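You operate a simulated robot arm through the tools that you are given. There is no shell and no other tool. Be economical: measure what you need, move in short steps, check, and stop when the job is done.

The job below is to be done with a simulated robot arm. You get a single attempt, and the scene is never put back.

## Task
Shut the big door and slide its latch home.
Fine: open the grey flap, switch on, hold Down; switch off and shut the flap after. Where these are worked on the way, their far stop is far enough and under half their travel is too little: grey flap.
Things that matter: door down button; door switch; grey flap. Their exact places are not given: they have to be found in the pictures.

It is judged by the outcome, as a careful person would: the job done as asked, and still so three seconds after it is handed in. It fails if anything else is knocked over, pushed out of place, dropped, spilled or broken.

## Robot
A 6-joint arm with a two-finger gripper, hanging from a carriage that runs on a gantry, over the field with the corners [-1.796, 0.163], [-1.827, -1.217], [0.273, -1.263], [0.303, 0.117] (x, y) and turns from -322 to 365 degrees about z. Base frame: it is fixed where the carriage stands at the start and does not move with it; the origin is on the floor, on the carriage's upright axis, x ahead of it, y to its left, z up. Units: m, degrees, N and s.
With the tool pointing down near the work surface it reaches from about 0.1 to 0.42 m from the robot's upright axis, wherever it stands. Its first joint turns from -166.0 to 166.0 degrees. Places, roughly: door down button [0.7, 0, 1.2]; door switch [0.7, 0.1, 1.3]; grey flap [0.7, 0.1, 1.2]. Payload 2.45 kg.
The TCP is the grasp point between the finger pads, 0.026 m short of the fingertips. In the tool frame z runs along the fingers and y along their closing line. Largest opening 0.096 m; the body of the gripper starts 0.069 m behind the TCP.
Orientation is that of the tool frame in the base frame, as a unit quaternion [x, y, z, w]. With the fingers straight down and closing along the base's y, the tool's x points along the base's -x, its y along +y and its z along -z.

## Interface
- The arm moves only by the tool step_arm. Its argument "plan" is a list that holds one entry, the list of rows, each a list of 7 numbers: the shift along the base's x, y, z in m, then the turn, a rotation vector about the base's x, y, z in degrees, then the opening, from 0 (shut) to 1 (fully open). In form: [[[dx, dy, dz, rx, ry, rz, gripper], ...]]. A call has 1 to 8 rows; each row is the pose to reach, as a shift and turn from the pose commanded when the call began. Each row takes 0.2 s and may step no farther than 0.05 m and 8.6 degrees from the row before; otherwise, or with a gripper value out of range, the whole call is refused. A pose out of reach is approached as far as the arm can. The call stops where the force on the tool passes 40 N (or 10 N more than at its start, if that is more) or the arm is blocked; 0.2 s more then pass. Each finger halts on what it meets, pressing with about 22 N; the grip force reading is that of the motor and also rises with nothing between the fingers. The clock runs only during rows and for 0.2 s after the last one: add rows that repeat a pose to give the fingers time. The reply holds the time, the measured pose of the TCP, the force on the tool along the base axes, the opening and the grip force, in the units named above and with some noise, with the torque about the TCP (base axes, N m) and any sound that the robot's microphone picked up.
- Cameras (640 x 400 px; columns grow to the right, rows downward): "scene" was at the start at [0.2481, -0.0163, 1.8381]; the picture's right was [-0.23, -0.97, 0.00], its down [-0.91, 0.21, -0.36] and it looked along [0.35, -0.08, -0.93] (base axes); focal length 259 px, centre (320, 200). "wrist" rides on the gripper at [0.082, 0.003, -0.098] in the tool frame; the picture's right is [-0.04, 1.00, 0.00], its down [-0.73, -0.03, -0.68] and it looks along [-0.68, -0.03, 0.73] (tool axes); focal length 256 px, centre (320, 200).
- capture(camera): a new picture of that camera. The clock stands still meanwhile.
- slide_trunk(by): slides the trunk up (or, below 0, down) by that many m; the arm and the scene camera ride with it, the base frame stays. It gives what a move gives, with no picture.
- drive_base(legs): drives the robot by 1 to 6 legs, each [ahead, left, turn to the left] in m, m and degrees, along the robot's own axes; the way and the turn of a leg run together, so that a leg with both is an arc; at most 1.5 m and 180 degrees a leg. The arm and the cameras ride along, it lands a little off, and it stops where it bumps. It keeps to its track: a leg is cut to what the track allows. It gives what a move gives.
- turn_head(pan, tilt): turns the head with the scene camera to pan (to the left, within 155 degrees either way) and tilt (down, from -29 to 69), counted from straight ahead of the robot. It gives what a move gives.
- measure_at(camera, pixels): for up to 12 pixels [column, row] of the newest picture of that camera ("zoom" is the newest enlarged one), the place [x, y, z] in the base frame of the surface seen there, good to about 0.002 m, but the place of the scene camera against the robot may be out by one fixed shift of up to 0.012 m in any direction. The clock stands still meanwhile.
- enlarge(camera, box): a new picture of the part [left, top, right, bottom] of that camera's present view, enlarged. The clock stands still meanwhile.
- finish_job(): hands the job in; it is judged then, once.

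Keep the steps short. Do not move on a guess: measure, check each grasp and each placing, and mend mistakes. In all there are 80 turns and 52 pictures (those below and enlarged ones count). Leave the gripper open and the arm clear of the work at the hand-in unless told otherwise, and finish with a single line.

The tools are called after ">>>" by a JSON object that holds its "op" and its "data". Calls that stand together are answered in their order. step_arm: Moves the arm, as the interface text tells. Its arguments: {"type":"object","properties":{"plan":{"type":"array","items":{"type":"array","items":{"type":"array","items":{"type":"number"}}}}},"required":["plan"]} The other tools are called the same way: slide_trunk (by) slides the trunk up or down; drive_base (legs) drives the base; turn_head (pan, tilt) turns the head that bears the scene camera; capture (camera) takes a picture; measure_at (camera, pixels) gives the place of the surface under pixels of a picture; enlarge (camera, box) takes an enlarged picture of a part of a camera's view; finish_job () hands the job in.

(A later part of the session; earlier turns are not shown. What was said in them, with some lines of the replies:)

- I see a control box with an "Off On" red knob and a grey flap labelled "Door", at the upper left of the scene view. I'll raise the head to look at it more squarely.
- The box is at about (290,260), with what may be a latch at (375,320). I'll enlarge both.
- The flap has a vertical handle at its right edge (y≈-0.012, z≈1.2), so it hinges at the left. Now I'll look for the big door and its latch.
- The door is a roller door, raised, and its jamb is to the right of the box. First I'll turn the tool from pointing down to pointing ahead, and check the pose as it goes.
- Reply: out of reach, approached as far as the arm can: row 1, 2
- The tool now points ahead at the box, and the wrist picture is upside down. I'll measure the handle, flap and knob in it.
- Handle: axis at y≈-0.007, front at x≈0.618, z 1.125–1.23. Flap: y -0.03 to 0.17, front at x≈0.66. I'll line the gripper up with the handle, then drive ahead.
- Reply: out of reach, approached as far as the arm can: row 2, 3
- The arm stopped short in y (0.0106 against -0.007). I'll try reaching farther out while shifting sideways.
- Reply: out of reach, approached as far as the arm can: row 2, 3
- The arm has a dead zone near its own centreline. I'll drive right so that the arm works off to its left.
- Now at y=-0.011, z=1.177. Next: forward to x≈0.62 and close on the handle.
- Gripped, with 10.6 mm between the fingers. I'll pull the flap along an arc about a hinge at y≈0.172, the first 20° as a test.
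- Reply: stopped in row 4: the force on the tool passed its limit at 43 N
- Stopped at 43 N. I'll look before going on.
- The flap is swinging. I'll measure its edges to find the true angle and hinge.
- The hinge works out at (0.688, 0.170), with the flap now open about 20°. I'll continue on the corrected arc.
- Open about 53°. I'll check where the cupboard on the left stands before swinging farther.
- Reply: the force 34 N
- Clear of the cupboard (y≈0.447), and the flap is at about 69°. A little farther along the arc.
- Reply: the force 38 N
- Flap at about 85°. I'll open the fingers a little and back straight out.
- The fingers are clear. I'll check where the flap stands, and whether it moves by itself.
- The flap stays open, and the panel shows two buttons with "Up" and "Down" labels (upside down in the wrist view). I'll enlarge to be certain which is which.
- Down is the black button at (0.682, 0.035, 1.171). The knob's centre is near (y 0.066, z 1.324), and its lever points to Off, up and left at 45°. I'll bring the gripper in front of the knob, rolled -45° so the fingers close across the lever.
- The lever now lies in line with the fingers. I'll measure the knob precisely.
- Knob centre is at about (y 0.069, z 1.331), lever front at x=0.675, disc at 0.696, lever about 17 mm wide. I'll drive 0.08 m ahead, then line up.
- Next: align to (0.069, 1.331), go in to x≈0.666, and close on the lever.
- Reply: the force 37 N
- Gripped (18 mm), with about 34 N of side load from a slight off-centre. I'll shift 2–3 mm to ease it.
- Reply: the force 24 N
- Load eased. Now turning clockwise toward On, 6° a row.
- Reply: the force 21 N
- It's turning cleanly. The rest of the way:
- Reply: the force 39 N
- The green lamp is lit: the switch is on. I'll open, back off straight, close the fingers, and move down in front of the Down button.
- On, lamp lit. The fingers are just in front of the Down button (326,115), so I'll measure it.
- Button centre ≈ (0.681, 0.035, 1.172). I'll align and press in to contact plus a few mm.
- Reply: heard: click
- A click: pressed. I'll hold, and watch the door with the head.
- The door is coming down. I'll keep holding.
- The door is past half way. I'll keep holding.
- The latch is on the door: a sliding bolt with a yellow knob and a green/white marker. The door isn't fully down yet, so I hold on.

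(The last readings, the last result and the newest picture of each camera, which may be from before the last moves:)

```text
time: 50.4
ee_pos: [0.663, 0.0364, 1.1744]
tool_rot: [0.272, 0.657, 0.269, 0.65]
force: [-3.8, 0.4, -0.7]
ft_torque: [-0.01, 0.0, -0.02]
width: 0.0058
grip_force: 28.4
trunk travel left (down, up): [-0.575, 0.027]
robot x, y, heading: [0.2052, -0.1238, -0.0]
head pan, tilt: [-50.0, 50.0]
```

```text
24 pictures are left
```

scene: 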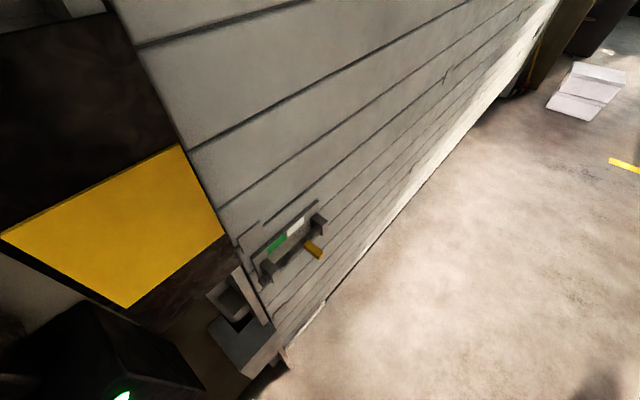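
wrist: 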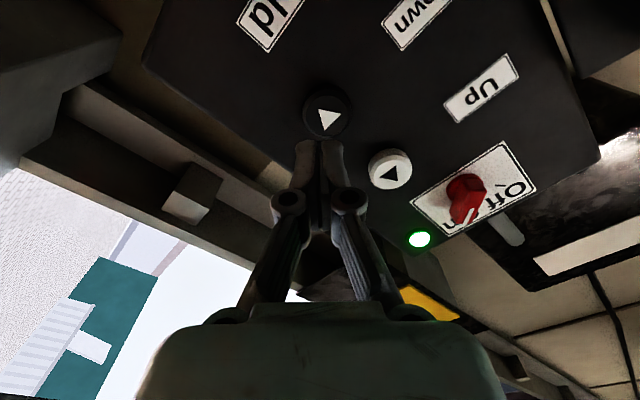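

The door seems near the floor. I'll hold another 2.5 s and compare.

>>> {"op": "measure_at", "data": {"camera": "scene", "pixels": [[313, 250], [277, 243], [295, 227], [265, 272], [319, 225], [320, 306], [225, 295], [240, 345]]}}

>>> {"op": "step_arm", "data": {"plan": [[[0, 0, 0, 0, 0, 0, 0], [0, 0, 0, 0, 0, 0, 0], [0, 0, 0, 0, 0, 0, 0], [0, 0, 0, 0, 0, 0, 0], [0, 0, 0, 0, 0, 0, 0], [0, 0, 0, 0, 0, 0, 0], [0, 0, 0, 0, 0, 0, 0], [0, 0, 0, 0, 0, 0, 0]]]}}

>>> {"op": "capture", "data": {"camera": "scene"}}

```text
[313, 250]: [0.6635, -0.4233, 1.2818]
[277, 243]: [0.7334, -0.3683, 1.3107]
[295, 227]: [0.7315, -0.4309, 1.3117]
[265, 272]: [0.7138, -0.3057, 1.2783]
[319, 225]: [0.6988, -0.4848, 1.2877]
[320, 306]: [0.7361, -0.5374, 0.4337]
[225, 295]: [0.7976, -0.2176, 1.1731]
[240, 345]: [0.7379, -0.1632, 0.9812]
```

```text
time: 52.2
ee_pos: [0.6617, 0.0362, 1.175]
tool_rot: [0.272, 0.657, 0.27, 0.649]
force: [-4.3, 0.7, -0.4]
ft_torque: [0.02, -0.01, -0.02]
width: 0.0062
grip_force: 28.6
trunk travel left (down, up): [-0.575, 0.027]
robot x, y, heading: [0.2055, -0.126, -0.1]
head pan, tilt: [-50.0, 50.0]
```

```text
23 pictures are left
```

scene: 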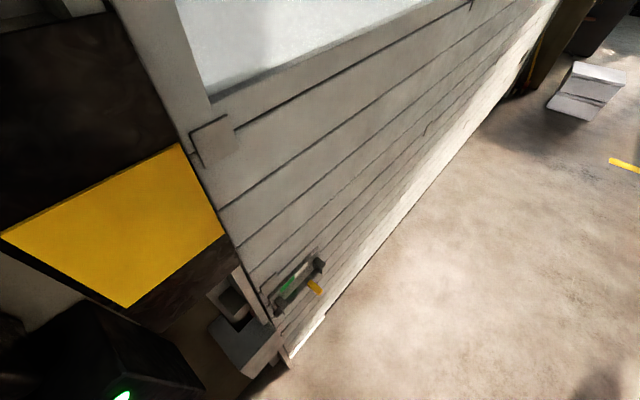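

Still descending. I'll measure and keep holding.

>>> {"op": "measure_at", "data": {"camera": "scene", "pixels": [[316, 287], [297, 275], [318, 265], [278, 305], [325, 317]]}}

>>> {"op": "step_arm", "data": {"plan": [[[0, 0, 0, 0, 0, 0, 0], [0, 0, 0, 0, 0, 0, 0], [0, 0, 0, 0, 0, 0, 0], [0, 0, 0, 0, 0, 0, 0], [0, 0, 0, 0, 0, 0, 0], [0, 0, 0, 0, 0, 0, 0], [0, 0, 0, 0, 0, 0, 0], [0, 0, 0, 0, 0, 0, 0]]]}}

>>> {"op": "step_arm", "data": {"plan": [[[0, 0, 0, 0, 0, 0, 0], [0, 0, 0, 0, 0, 0, 0], [0, 0, 0, 0, 0, 0, 0], [0, 0, 0, 0, 0, 0, 0], [0, 0, 0, 0, 0, 0, 0], [0, 0, 0, 0, 0, 0, 0], [0, 0, 0, 0, 0, 0, 0], [0, 0, 0, 0, 0, 0, 0]]]}}

>>> {"op": "capture", "data": {"camera": "scene"}}

```text
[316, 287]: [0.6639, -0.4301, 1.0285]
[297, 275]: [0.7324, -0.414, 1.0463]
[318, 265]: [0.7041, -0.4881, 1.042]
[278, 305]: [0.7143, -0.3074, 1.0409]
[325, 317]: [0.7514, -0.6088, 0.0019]
```

```text
time: 54.0
ee_pos: [0.6627, 0.0359, 1.1749]
tool_rot: [0.271, 0.657, 0.269, 0.65]
force: [-3.5, 0.3, 0.7]
ft_torque: [-0.02, -0.02, -0.01]
width: 0.0062
grip_force: 28.7
trunk travel left (down, up): [-0.575, 0.027]
robot x, y, heading: [0.2017, -0.1207, -0.4]
head pan, tilt: [-50.0, 50.0]
```

```text
time: 55.8
ee_pos: [0.6625, 0.035, 1.1743]
tool_rot: [0.271, 0.657, 0.27, 0.65]
force: [-4.5, 0.1, 0.4]
ft_torque: [-0.01, -0.04, -0.01]
width: 0.006
grip_force: 28.2
trunk travel left (down, up): [-0.575, 0.027]
robot x, y, heading: [0.2051, -0.1245, -0.5]
head pan, tilt: [-50.0, 50.0]
```

```text
22 pictures are left
```

scene: 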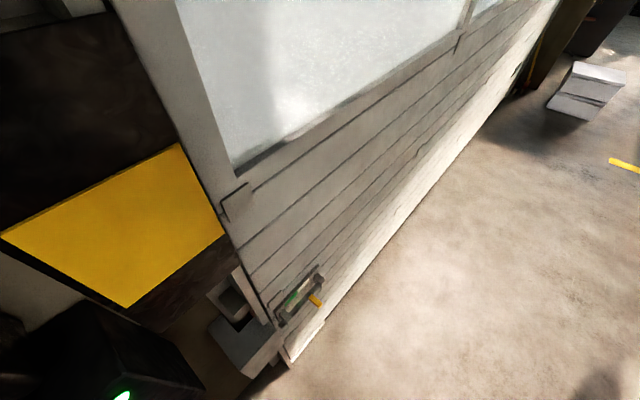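

Measuring the latch now, then holding once more to see if it has stopped.

>>> {"op": "measure_at", "data": {"camera": "scene", "pixels": [[314, 299], [300, 287], [318, 275], [283, 313], [240, 345], [235, 315]]}}

>>> {"op": "step_arm", "data": {"plan": [[[0, 0, 0, 0, 0, 0, 0], [0, 0, 0, 0, 0, 0, 0], [0, 0, 0, 0, 0, 0, 0], [0, 0, 0, 0, 0, 0, 0], [0, 0, 0, 0, 0, 0, 0], [0, 0, 0, 0, 0, 0, 0], [0, 0, 0, 0, 0, 0, 0], [0, 0, 0, 0, 0, 0, 0]]]}}

>>> {"op": "enlarge", "data": {"camera": "scene", "box": [180, 240, 340, 400]}}

```text
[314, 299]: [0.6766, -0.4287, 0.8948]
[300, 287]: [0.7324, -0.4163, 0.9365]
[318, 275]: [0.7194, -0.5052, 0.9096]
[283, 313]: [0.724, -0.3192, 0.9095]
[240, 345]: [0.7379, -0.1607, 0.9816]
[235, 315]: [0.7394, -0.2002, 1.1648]
```

```text
time: 57.6
ee_pos: [0.6636, 0.0354, 1.1743]
tool_rot: [0.272, 0.657, 0.27, 0.649]
force: [-4.4, 0.7, -0.8]
ft_torque: [0.01, -0.01, -0.03]
width: 0.0062
grip_force: 28.3
trunk travel left (down, up): [-0.575, 0.027]
robot x, y, heading: [0.2036, -0.123, -0.3]
head pan, tilt: [-50.0, 50.0]
```

```text
2.50 times, centred on (260, 320) of scene
```

zoom: 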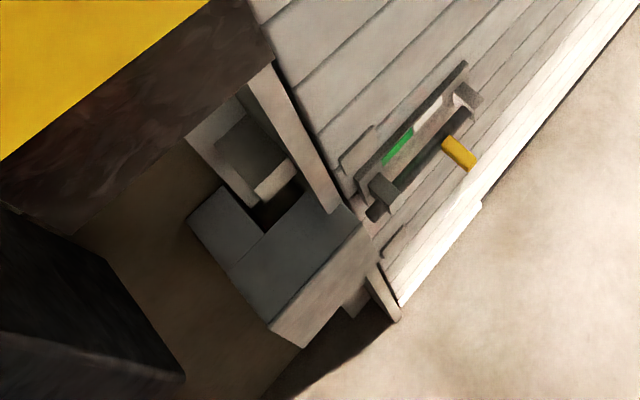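

The latch sits at the same pixel as before, at z≈0.91: the door has stopped, shut. I'll release the button and go back in front of the knob with the fingers open.

>>> {"op": "step_arm", "data": {"plan": [[[-0.03, 0, 0, 0, 0, 0, 0], [-0.068, 0, 0, 0, 0, 0, 0], [-0.068, 0.005, 0.04, 0, 0, 0, 0.1], [-0.068, 0.015, 0.08, 0, 0, 0, 0.3], [-0.068, 0.025, 0.12, 0, 0, 0, 0.5], [-0.068, 0.0335, 0.1585, 0, 0, 0, 0.5], [-0.068, 0.0335, 0.1585, 0, 0, 0, 0.5]]]}}

>>> {"op": "capture", "data": {"camera": "wrist"}}

```text
time: 59.2
ee_pos: [0.5928, 0.0693, 1.3332]
tool_rot: [0.272, 0.657, 0.269, 0.649]
force: [-0.1, -1.3, 0.4]
ft_torque: [0.0, -0.03, 0.01]
width: 0.0479
grip_force: 0.0
trunk travel left (down, up): [-0.575, 0.027]
robot x, y, heading: [0.2051, -0.1209, -0.3]
head pan, tilt: [-50.0, 50.0]
```

```text
20 pictures are left
```

wrist: 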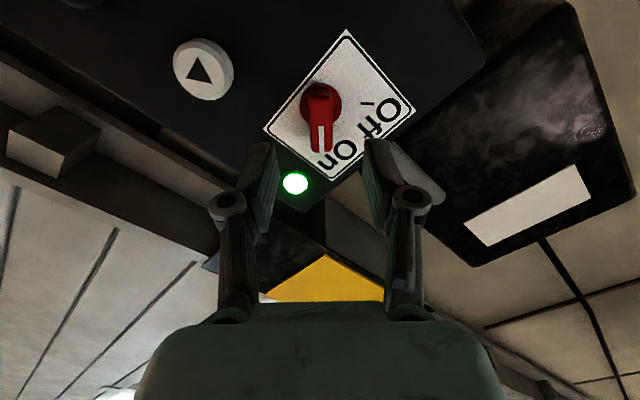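

Aligned with the lever at On. Next: in, close, and turn back counter-clockwise.

>>> {"op": "step_arm", "data": {"plan": [[[0.03, -0.001, 0, 0, 0, 0, 0.5], [0.06, -0.001, 0, 0, 0, 0, 0.5], [0.073, -0.001, 0, 0, 0, 0, 0.5], [0.073, -0.001, 0, 0, 0, 0, 0.1], [0.073, -0.001, 0, 0, 0, 0, 0.0], [0.073, -0.001, 0, 0, 0, 0, 0.0]]]}}

>>> {"op": "step_arm", "data": {"plan": [[[0, 0, 0, -6, 0, 0, 0], [0, 0, 0, -12, 0, 0, 0], [0, 0, 0, -18, 0, 0, 0], [0, 0, 0, -24, 0, 0, 0], [0, 0, 0, -30, 0, 0, 0], [0, 0, 0, -36, 0, 0, 0], [0, 0, 0, -42, 0, 0, 0], [0, 0, 0, -48, 0, 0, 0]]]}}

```text
time: 60.6
ee_pos: [0.667, 0.0672, 1.3348]
tool_rot: [0.271, 0.656, 0.27, 0.65]
force: [-2.5, 6.1, 10.9]
ft_torque: [0.01, 0.35, 0.94]
width: 0.0179
grip_force: 43.5
trunk travel left (down, up): [-0.575, 0.027]
robot x, y, heading: [0.2068, -0.1226, -0.4]
head pan, tilt: [-50.0, 50.0]
```

```text
time: 62.4
ee_pos: [0.6684, 0.0682, 1.3338]
tool_rot: [-0.016, 0.709, -0.021, 0.705]
force: [-17.0, -5.7, 25.8]
ft_torque: [0.03, 0.12, -0.22]
width: 0.0179
grip_force: 43.4
trunk travel left (down, up): [-0.575, 0.027]
robot x, y, heading: [0.206, -0.1236, -0.2]
head pan, tilt: [-50.0, 50.0]
```

>>> {"op": "step_arm", "data": {"plan": [[[0, -0.001, 0.001, -6, 0, 0, 0], [0, -0.001, 0.001, -12, 0, 0, 0], [0, -0.001, 0.001, -18, 0, 0, 0], [0, -0.001, 0.001, -24, 0, 0, 0], [0, -0.001, 0.001, -30, 0, 0, 0], [0, -0.001, 0.001, -36, 0, 0, 0], [0, -0.001, 0.001, -42, 0, 0, 0]]]}}

>>> {"op": "step_arm", "data": {"plan": [[[0, 0, 0, 0, 0, 0, 0.25], [0, 0, 0, 0, 0, 0, 0.5], [-0.03, 0, 0, 0, 0, 0, 0.5], [-0.07, 0, 0, 0, 0, 0, 0.5], [-0.11, 0, 0, 0, 0, 0, 0.3], [-0.15, 0, 0, 0, 0, 0, 0]]]}}

>>> {"op": "capture", "data": {"camera": "wrist"}}

```text
time: 64.0
ee_pos: [0.6682, 0.068, 1.3353]
tool_rot: [-0.267, 0.655, -0.274, 0.651]
force: [-0.7, 3.1, 10.3]
ft_torque: [0.01, 0.69, -0.79]
width: 0.0177
grip_force: 43.2
trunk travel left (down, up): [-0.575, 0.027]
robot x, y, heading: [0.2047, -0.1231, -0.2]
head pan, tilt: [-50.0, 50.0]
```

```text
time: 65.4
ee_pos: [0.5188, 0.0661, 1.3357]
tool_rot: [-0.266, 0.655, -0.274, 0.652]
force: [-0.3, 0.9, 0.1]
ft_torque: [-0.02, 0.0, 0.0]
width: 0.0002
grip_force: 22.0
trunk travel left (down, up): [-0.575, 0.027]
robot x, y, heading: [0.2061, -0.1214, -0.2]
head pan, tilt: [-50.0, 50.0]
```

```text
19 pictures are left
```

wrist: 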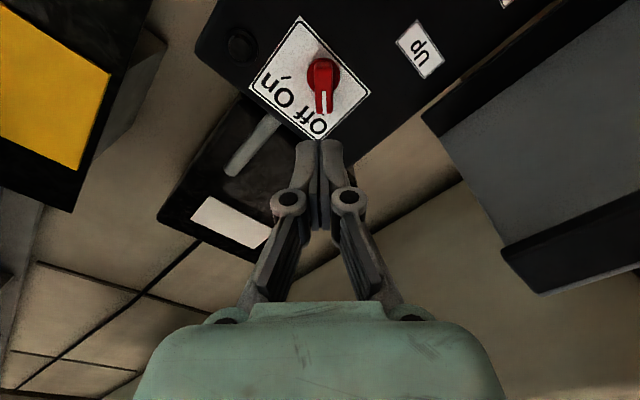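

The knob is at Off and the lamp is out. Next I'll shut the flap: back away, go round to its left side at z≈1.257 (above the handle), and push it closed with closed fingers.

>>> {"op": "step_arm", "data": {"plan": [[[-0.04, 0, -0.01, 6, 0, 0, 0], [-0.08, 0.01, -0.02, 12, 0, 0, 0], [-0.12, 0.04, -0.03, 18, 0, 0, 0], [-0.12, 0.08, -0.04, 24, 0, 0, 0], [-0.12, 0.12, -0.05, 30, 0, 0, 0], [-0.12, 0.16, -0.06, 36, 0, 0, 0], [-0.12, 0.2, -0.07, 42, 0, 0, 0], [-0.12, 0.215, -0.079, 45, 0, 0, 0]]]}}

>>> {"op": "capture", "data": {"camera": "wrist"}}

```text
refused: row 3 steps farther than a row can; nothing moved
```

```text
18 pictures are left
```

wrist: 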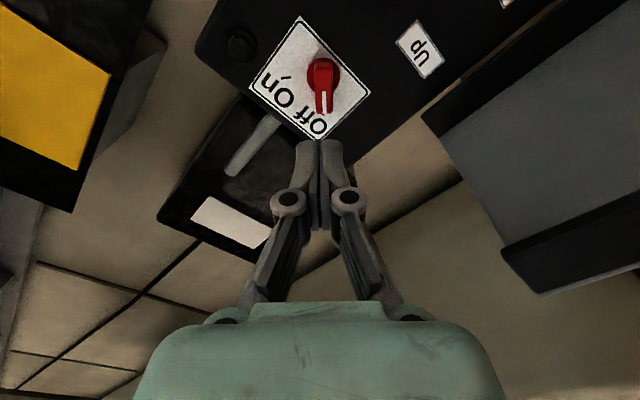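

One step was too long. Same path with smaller steps:

>>> {"op": "step_arm", "data": {"plan": [[[-0.045, 0, -0.01, 6, 0, 0, 0], [-0.09, 0.005, -0.02, 12, 0, 0, 0], [-0.12, 0.04, -0.03, 18, 0, 0, 0], [-0.12, 0.08, -0.04, 24, 0, 0, 0], [-0.12, 0.12, -0.05, 30, 0, 0, 0], [-0.12, 0.16, -0.06, 36, 0, 0, 0], [-0.12, 0.2, -0.07, 42, 0, 0, 0], [-0.12, 0.215, -0.079, 45, 0, 0, 0]]]}}

>>> {"op": "capture", "data": {"camera": "wrist"}}

```text
time: 67.2
ee_pos: [0.3976, 0.2839, 1.2572]
tool_rot: [0.003, 0.71, -0.001, 0.704]
force: [0.3, -0.5, 0.6]
ft_torque: [0.01, -0.01, 0.01]
width: 0.0
grip_force: 21.6
trunk travel left (down, up): [-0.575, 0.027]
robot x, y, heading: [0.2038, -0.1215, -0.4]
head pan, tilt: [-50.0, 50.0]
```

```text
17 pictures are left
```

wrist: 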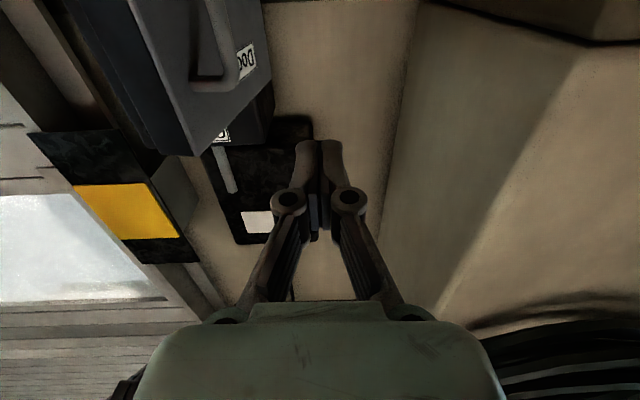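

Clear on the left of the flap. I'll move ahead alongside it, then push it right along its arc.

>>> {"op": "step_arm", "data": {"plan": [[[0.045, 0, 0, 0, 0, 0, 0], [0.09, -0.01, 0, 0, 0, 0, 0], [0.115, -0.05, 0, 0, 0, 0, 0], [0.119, -0.075, 0, 0, 0, 0, 0], [0.119, -0.098, 0, 0, 0, 0, 0], [0.12, -0.122, 0, 0, 0, 0, 0], [0.123, -0.147, 0, 0, 0, 0, 0]]]}}

```text
time: 68.8
ee_pos: [0.5224, 0.135, 1.2553]
tool_rot: [0.003, 0.71, -0.002, 0.704]
force: [-0.7, 0.4, 0.9]
ft_torque: [-0.02, 0.01, 0.01]
width: 0.0
grip_force: 22.2
trunk travel left (down, up): [-0.575, 0.027]
robot x, y, heading: [0.2045, -0.1211, -0.5]
head pan, tilt: [-50.0, 50.0]
```

>>> {"op": "capture", "data": {"camera": "wrist"}}

```text
16 pictures are left
```

wrist: 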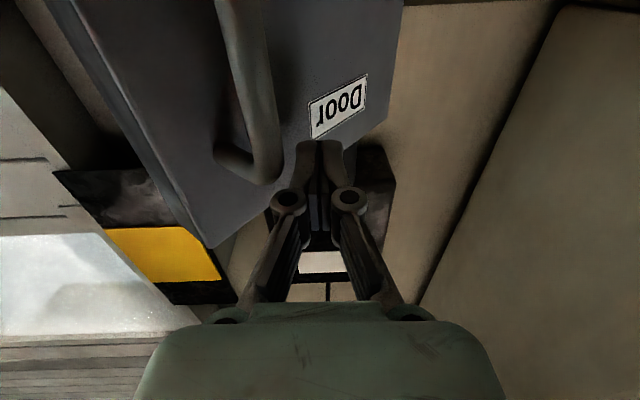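

The flap is moving with the fingers. I'll go on to closed.

>>> {"op": "step_arm", "data": {"plan": [[[0.008, -0.024, 0, 0, 0, 0, 0], [0.02, -0.046, 0, 0, 0, 0, 0], [0.038, -0.067, 0, 0, 0, 0, 0], [0.061, -0.085, 0, 0, 0, 0, 0], [0.086, -0.097, 0, 0, 0, 0, 0], [0.108, -0.105, 0, 0, 0, 0, 0], [0.114, -0.105, 0, 0, 0, 0, 0], [0.118, -0.105, 0, 0, 0, 0, 0]]]}}

>>> {"op": "capture", "data": {"camera": "wrist"}}

```text
time: 70.6
ee_pos: [0.6357, 0.0292, 1.2552]
tool_rot: [0.002, 0.71, -0.002, 0.704]
force: [-30.9, -3.4, 11.2]
ft_torque: [-0.04, -0.59, -0.13]
width: 0.006
grip_force: 28.5
trunk travel left (down, up): [-0.575, 0.027]
robot x, y, heading: [0.2035, -0.1267, -0.5]
head pan, tilt: [-50.0, 50.0]
```

```text
15 pictures are left
```

wrist: 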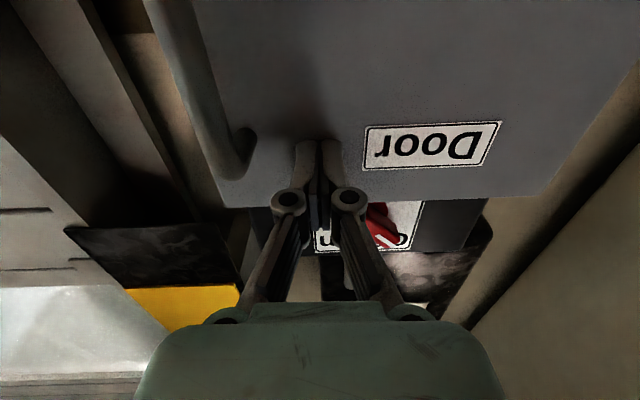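

The flap is shut (30 N against its stop, flush). I'll back off and drive right toward the latch, whose knob is near (0.67, -0.43, 0.9).

>>> {"op": "step_arm", "data": {"plan": [[[-0.03, 0, 0, 0, 0, 0, 0], [-0.07, 0, 0, 0, 0, 0, 0.3], [-0.11, 0, 0, 0, 0, 0, 0.6]]]}}

>>> {"op": "measure_at", "data": {"camera": "wrist", "pixels": [[230, 190], [520, 150], [300, 100], [590, 60]]}}

>>> {"op": "drive_base", "data": {"legs": [[0, -0.46, 0]]}}

>>> {"op": "slide_trunk", "data": {"by": -0.33}}

>>> {"op": "capture", "data": {"camera": "wrist"}}

```text
time: 71.4
ee_pos: [0.5286, 0.0295, 1.257]
tool_rot: [0.003, 0.709, -0.003, 0.705]
force: [0.5, 0.1, 0.4]
ft_torque: [-0.01, 0.04, 0.0]
width: 0.058
grip_force: 0.1
trunk travel left (down, up): [-0.575, 0.027]
robot x, y, heading: [0.2058, -0.1216, -0.4]
head pan, tilt: [-50.0, 50.0]
```

```text
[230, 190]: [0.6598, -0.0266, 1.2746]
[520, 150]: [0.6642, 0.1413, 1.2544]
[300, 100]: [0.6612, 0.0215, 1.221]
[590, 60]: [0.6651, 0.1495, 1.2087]
```

```text
time: 74.2
ee_pos: [0.5265, -0.4357, 1.2565]
tool_rot: [0.005, 0.71, -0.005, 0.704]
force: [-0.4, -0.4, 0.2]
ft_torque: [-0.01, 0.06, 0.01]
width: 0.0572
grip_force: 0.0
trunk travel left (down, up): [-0.575, 0.027]
robot x, y, heading: [0.2019, -0.5868, -0.4]
head pan, tilt: [-50.0, 50.0]
```

```text
time: 77.5
ee_pos: [0.527, -0.4351, 0.9275]
tool_rot: [0.005, 0.71, -0.005, 0.704]
force: [-0.4, 0.4, -0.6]
ft_torque: [0.01, 0.01, -0.01]
width: 0.0573
grip_force: 0.0
trunk travel left (down, up): [-0.245, 0.357]
robot x, y, heading: [0.1983, -0.5813, -0.6]
head pan, tilt: [-50.0, 50.0]
```

```text
14 pictures are left
```

wrist: 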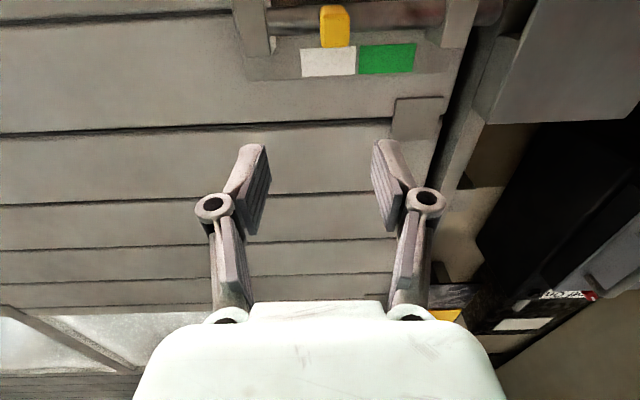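

The flap measures flush with the panel (x≈0.66 throughout). The latch's yellow knob is at the top of the picture (335,25), so I'll measure it and take a scene look.

>>> {"op": "measure_at", "data": {"camera": "wrist", "pixels": [[335, 12], [335, 42], [322, 25], [348, 25], [400, 12], [485, 8], [455, 10], [255, 20], [540, 60], [500, 100]]}}

>>> {"op": "turn_head", "data": {"pan": 10, "tilt": 45}}

>>> {"op": "capture", "data": {"camera": "scene"}}

```text
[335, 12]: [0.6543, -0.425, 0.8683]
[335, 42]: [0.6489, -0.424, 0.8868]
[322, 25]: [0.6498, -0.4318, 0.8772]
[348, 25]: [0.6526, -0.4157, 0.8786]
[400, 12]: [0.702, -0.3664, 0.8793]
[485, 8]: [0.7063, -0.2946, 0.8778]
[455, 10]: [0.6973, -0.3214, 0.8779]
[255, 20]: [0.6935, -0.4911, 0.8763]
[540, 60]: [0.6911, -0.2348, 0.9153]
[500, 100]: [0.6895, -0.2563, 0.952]
```

```text
time: 78.8
ee_pos: [0.5262, -0.436, 0.9253]
tool_rot: [0.005, 0.71, -0.005, 0.704]
force: [0.2, 0.5, -0.1]
ft_torque: [-0.03, -0.01, -0.01]
width: 0.0574
grip_force: 0.1
trunk travel left (down, up): [-0.245, 0.357]
robot x, y, heading: [0.2002, -0.5853, -0.7]
head pan, tilt: [10.0, 45.0]
```

```text
13 pictures are left
```

scene: 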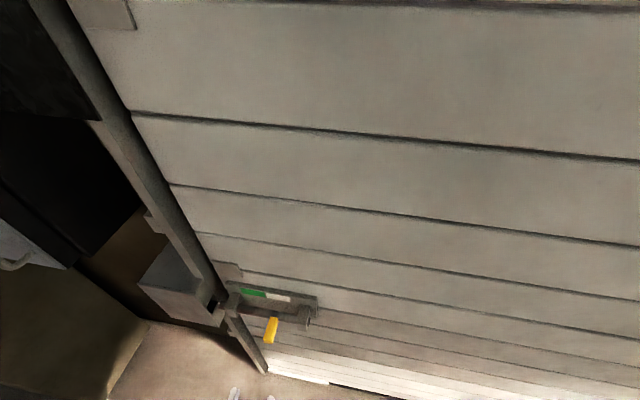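

>>> {"op": "enlarge", "data": {"camera": "scene", "box": [190, 250, 350, 370]}}

```text
3.33 times, centred on (270, 310) of scene
```

zoom: 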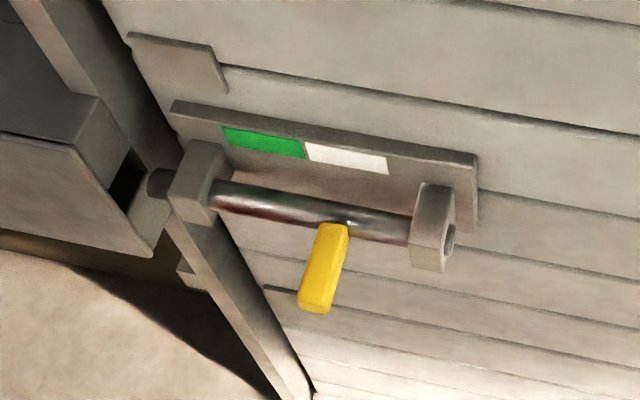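

The bolt slides left into the grey keeper on the jamb. The yellow handle is at y≈-0.424, z≈0.877, from x≈0.65 to 0.69. I'll go to its right side with closed fingers, then push left.

>>> {"op": "step_arm", "data": {"plan": [[[0, -0.02, -0.025, 0, 0, 0, 0.3], [0, -0.036, -0.05, 0, 0, 0, 0], [0.02, -0.036, -0.05, 0, 0, 0, 0], [0.06, -0.036, -0.05, 0, 0, 0, 0], [0.1, -0.036, -0.05, 0, 0, 0, 0], [0.131, -0.036, -0.05, 0, 0, 0, 0], [0.131, -0.036, -0.05, 0, 0, 0, 0]]]}}

>>> {"op": "capture", "data": {"camera": "wrist"}}

```text
time: 80.3
ee_pos: [0.6575, -0.4718, 0.8754]
tool_rot: [0.004, 0.71, -0.004, 0.704]
force: [-0.8, -0.4, -1.1]
ft_torque: [-0.04, -0.01, 0.02]
width: 0.0
grip_force: 21.6
trunk travel left (down, up): [-0.245, 0.357]
robot x, y, heading: [0.2027, -0.5869, -0.6]
head pan, tilt: [10.0, 45.0]
```

```text
11 pictures are left
```

wrist: 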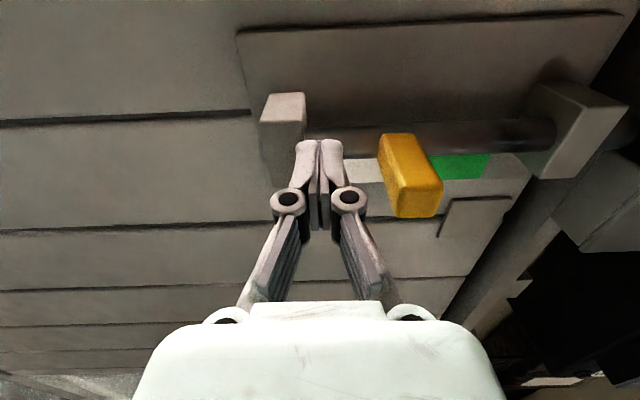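

The fingers are to the right of the handle and level with it. Pushing left.

>>> {"op": "step_arm", "data": {"plan": [[[0, 0.02, 0, 0, 0, 0, 0], [0, 0.03, 0, 0, 0, 0, 0], [0, 0.042, 0, 0, 0, 0, 0], [0, 0.054, 0, 0, 0, 0, 0], [0, 0.066, 0, 0, 0, 0, 0], [0, 0.078, 0, 0, 0, 0, 0], [0, 0.09, 0, 0, 0, 0, 0], [0, 0.1, 0, 0, 0, 0, 0]]]}}

>>> {"op": "capture", "data": {"camera": "wrist"}}

```text
time: 82.1
ee_pos: [0.6579, -0.3914, 0.8775]
tool_rot: [0.01, 0.709, -0.013, 0.705]
force: [-6.9, -22.1, 6.0]
ft_torque: [0.1, 0.06, 0.27]
width: 0.0001
grip_force: 22.3
trunk travel left (down, up): [-0.245, 0.357]
robot x, y, heading: [0.203, -0.5852, -0.9]
head pan, tilt: [10.0, 45.0]
stopped in row 8: the force on the tool passed its limit at 45 N (the readings are from after the stop); the commanded pose is now the measured one
```

```text
10 pictures are left
```

wrist: 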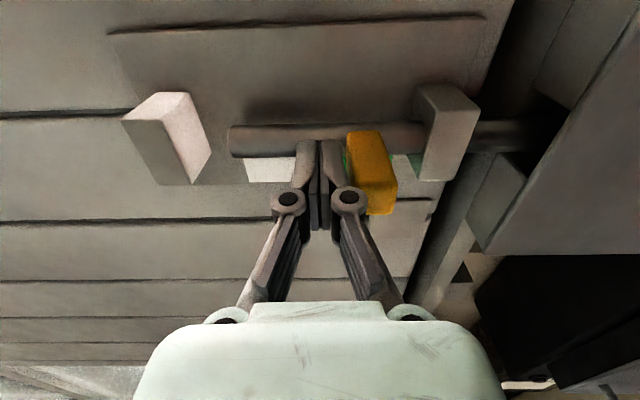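

It stopped at 45 N after about 5 cm. I'll check whether that's the end stop or the bolt catching on the keeper.

>>> {"op": "enlarge", "data": {"camera": "wrist", "box": [320, 70, 640, 270]}}

>>> {"op": "enlarge", "data": {"camera": "scene", "box": [180, 240, 340, 340]}}

>>> {"op": "measure_at", "data": {"camera": "wrist", "pixels": [[235, 140], [400, 138], [500, 137], [540, 135], [520, 185], [560, 160], [445, 140], [425, 130], [375, 185]]}}

```text
2.00 times, centred on (480, 170) of wrist
```

zoom: 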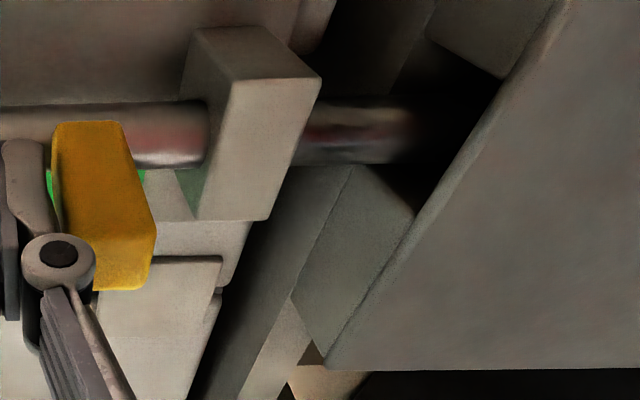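

```text
4.00 times, centred on (260, 290) of scene
```

zoom: 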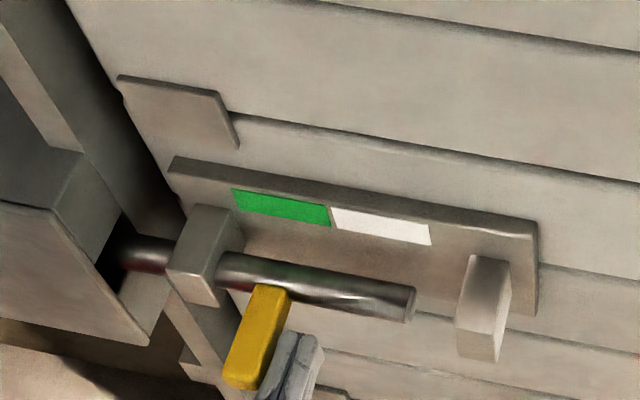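

```text
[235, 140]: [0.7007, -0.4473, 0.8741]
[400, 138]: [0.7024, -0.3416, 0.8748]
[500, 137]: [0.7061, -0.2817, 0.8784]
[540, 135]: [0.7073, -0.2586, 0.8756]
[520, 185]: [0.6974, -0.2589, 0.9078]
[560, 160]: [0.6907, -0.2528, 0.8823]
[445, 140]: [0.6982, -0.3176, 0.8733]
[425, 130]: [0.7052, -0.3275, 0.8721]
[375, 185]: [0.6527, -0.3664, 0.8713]
```

The bolt has entered the keeper, but there's still about 2 cm between the handle and the bracket. I'll push again slowly to see if it travels on.

>>> {"op": "step_arm", "data": {"plan": [[[0, 0.002, 0, 0, 0, 0, 0], [0, 0.004, 0, 0, 0, 0, 0], [0, 0.006, 0, 0, 0, 0, 0], [0, 0.008, 0, 0, 0, 0, 0], [0, 0.011, 0, 0, 0, 0, 0], [0, 0.014, 0, 0, 0, 0, 0], [0, 0.018, 0, 0, 0, 0, 0], [0, 0.022, 0, 0, 0, 0, 0]]]}}

```text
time: 82.7
ee_pos: [0.6579, -0.3921, 0.8764]
tool_rot: [0.014, 0.709, -0.017, 0.705]
force: [-6.5, -22.5, 3.0]
ft_torque: [0.09, 0.05, 0.26]
width: 0.0
grip_force: 21.5
trunk travel left (down, up): [-0.245, 0.357]
robot x, y, heading: [0.203, -0.5844, -0.7]
head pan, tilt: [10.0, 45.0]
stopped in row 3: the force on the tool passed its limit at 41 N (the readings are from after the stop); the commanded pose is now the measured one
```

It's firmly stopped: about 5.1 cm of travel, and the handle is now over the green mark. I'll back off and check that it stays and is centred on green.

>>> {"op": "step_arm", "data": {"plan": [[[0, -0.008, 0, 0, 0, 0, 0], [-0.03, -0.008, 0, 0, 0, 0, 0], [-0.07, -0.008, 0.0, 0, 0, 0, 0], [-0.11, -0.008, 0.01, 0, 0, 0, 0.3], [-0.13, -0.008, 0.02, 0, 0, 0, 0.6]]]}}

>>> {"op": "enlarge", "data": {"camera": "wrist", "box": [220, 0, 540, 200]}}

```text
time: 83.9
ee_pos: [0.5266, -0.3892, 0.8998]
tool_rot: [0.012, 0.709, -0.013, 0.705]
force: [-0.5, -0.1, 0.3]
ft_torque: [-0.03, 0.02, -0.01]
width: 0.0577
grip_force: 0.1
trunk travel left (down, up): [-0.245, 0.357]
robot x, y, heading: [0.2016, -0.5856, -0.8]
head pan, tilt: [10.0, 45.0]
```

```text
2.00 times, centred on (380, 100) of wrist
```

zoom: 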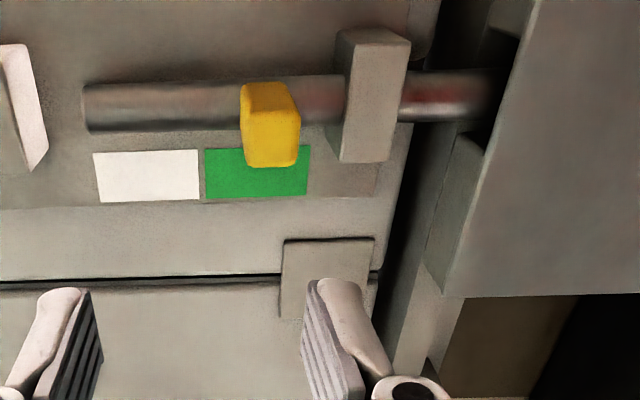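

>>> {"op": "measure_at", "data": {"camera": "zoom", "pixels": [[268, 125], [247, 125], [297, 135], [208, 175], [307, 175], [97, 180], [196, 180], [90, 108], [340, 145], [120, 130]]}}

```text
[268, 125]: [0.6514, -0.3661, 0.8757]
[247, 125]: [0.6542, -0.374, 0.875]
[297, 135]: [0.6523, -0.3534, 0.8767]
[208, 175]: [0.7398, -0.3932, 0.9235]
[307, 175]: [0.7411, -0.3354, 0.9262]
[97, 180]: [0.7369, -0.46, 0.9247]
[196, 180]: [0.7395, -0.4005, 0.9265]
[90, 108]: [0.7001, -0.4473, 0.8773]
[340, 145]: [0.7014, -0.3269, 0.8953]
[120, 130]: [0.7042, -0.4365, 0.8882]
```

The handle (y≈-0.364) is centred on the green mark (-0.364): the latch is home. I'll open the gripper, back away, and check the flap and the switch.

>>> {"op": "drive_base", "data": {"legs": [[-0.25, 0, 0]]}}

>>> {"op": "step_arm", "data": {"plan": [[[0, 0, 0, 0, 0, 0, 1], [0, 0, 0, 0, 0, 0, 1], [0, 0, 0, 0, 0, 0, 1]]]}}

>>> {"op": "turn_head", "data": {"pan": 30, "tilt": 25}}

>>> {"op": "capture", "data": {"camera": "scene"}}

```text
time: 85.7
ee_pos: [0.2802, -0.3865, 0.8992]
tool_rot: [0.013, 0.709, -0.013, 0.705]
force: [-0.7, -0.3, 0.5]
ft_torque: [-0.02, 0.02, -0.03]
width: 0.0576
grip_force: 0.1
trunk travel left (down, up): [-0.245, 0.357]
robot x, y, heading: [-0.0472, -0.5807, -0.6]
head pan, tilt: [10.0, 45.0]
```

```text
time: 86.5
ee_pos: [0.2798, -0.3868, 0.8993]
tool_rot: [0.012, 0.708, -0.012, 0.706]
force: [-0.2, 0.1, -1.0]
ft_torque: [0.0, 0.0, 0.0]
width: 0.0958
grip_force: 0.1
trunk travel left (down, up): [-0.245, 0.357]
robot x, y, heading: [-0.0487, -0.5822, -0.5]
head pan, tilt: [10.0, 45.0]
```

```text
time: 87.3
ee_pos: [0.2789, -0.3864, 0.8995]
tool_rot: [0.012, 0.709, -0.012, 0.705]
force: [0.1, -0.9, 0.3]
ft_torque: [0.0, -0.01, -0.01]
width: 0.0962
grip_force: 0.1
trunk travel left (down, up): [-0.245, 0.357]
robot x, y, heading: [-0.0434, -0.582, -0.6]
head pan, tilt: [30.0, 25.0]
```

```text
6 pictures are left
```

scene: 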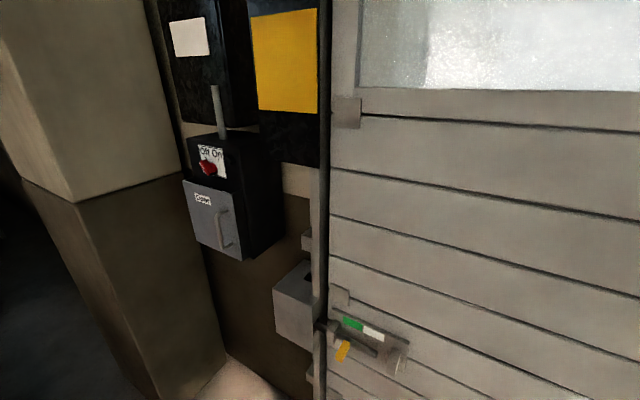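

The picture shows the door down, the latch on green, the switch at Off with the lamp out, and the flap shut. The arm is clear and the gripper open, so I'm handing in.

>>> {"op": "finish_job", "data": {}}

```text
The job is handed in.
```

The big door is shut and its latch is home on the green mark; the switch is off, the grey flap is shut, and the arm is clear with the gripper open.
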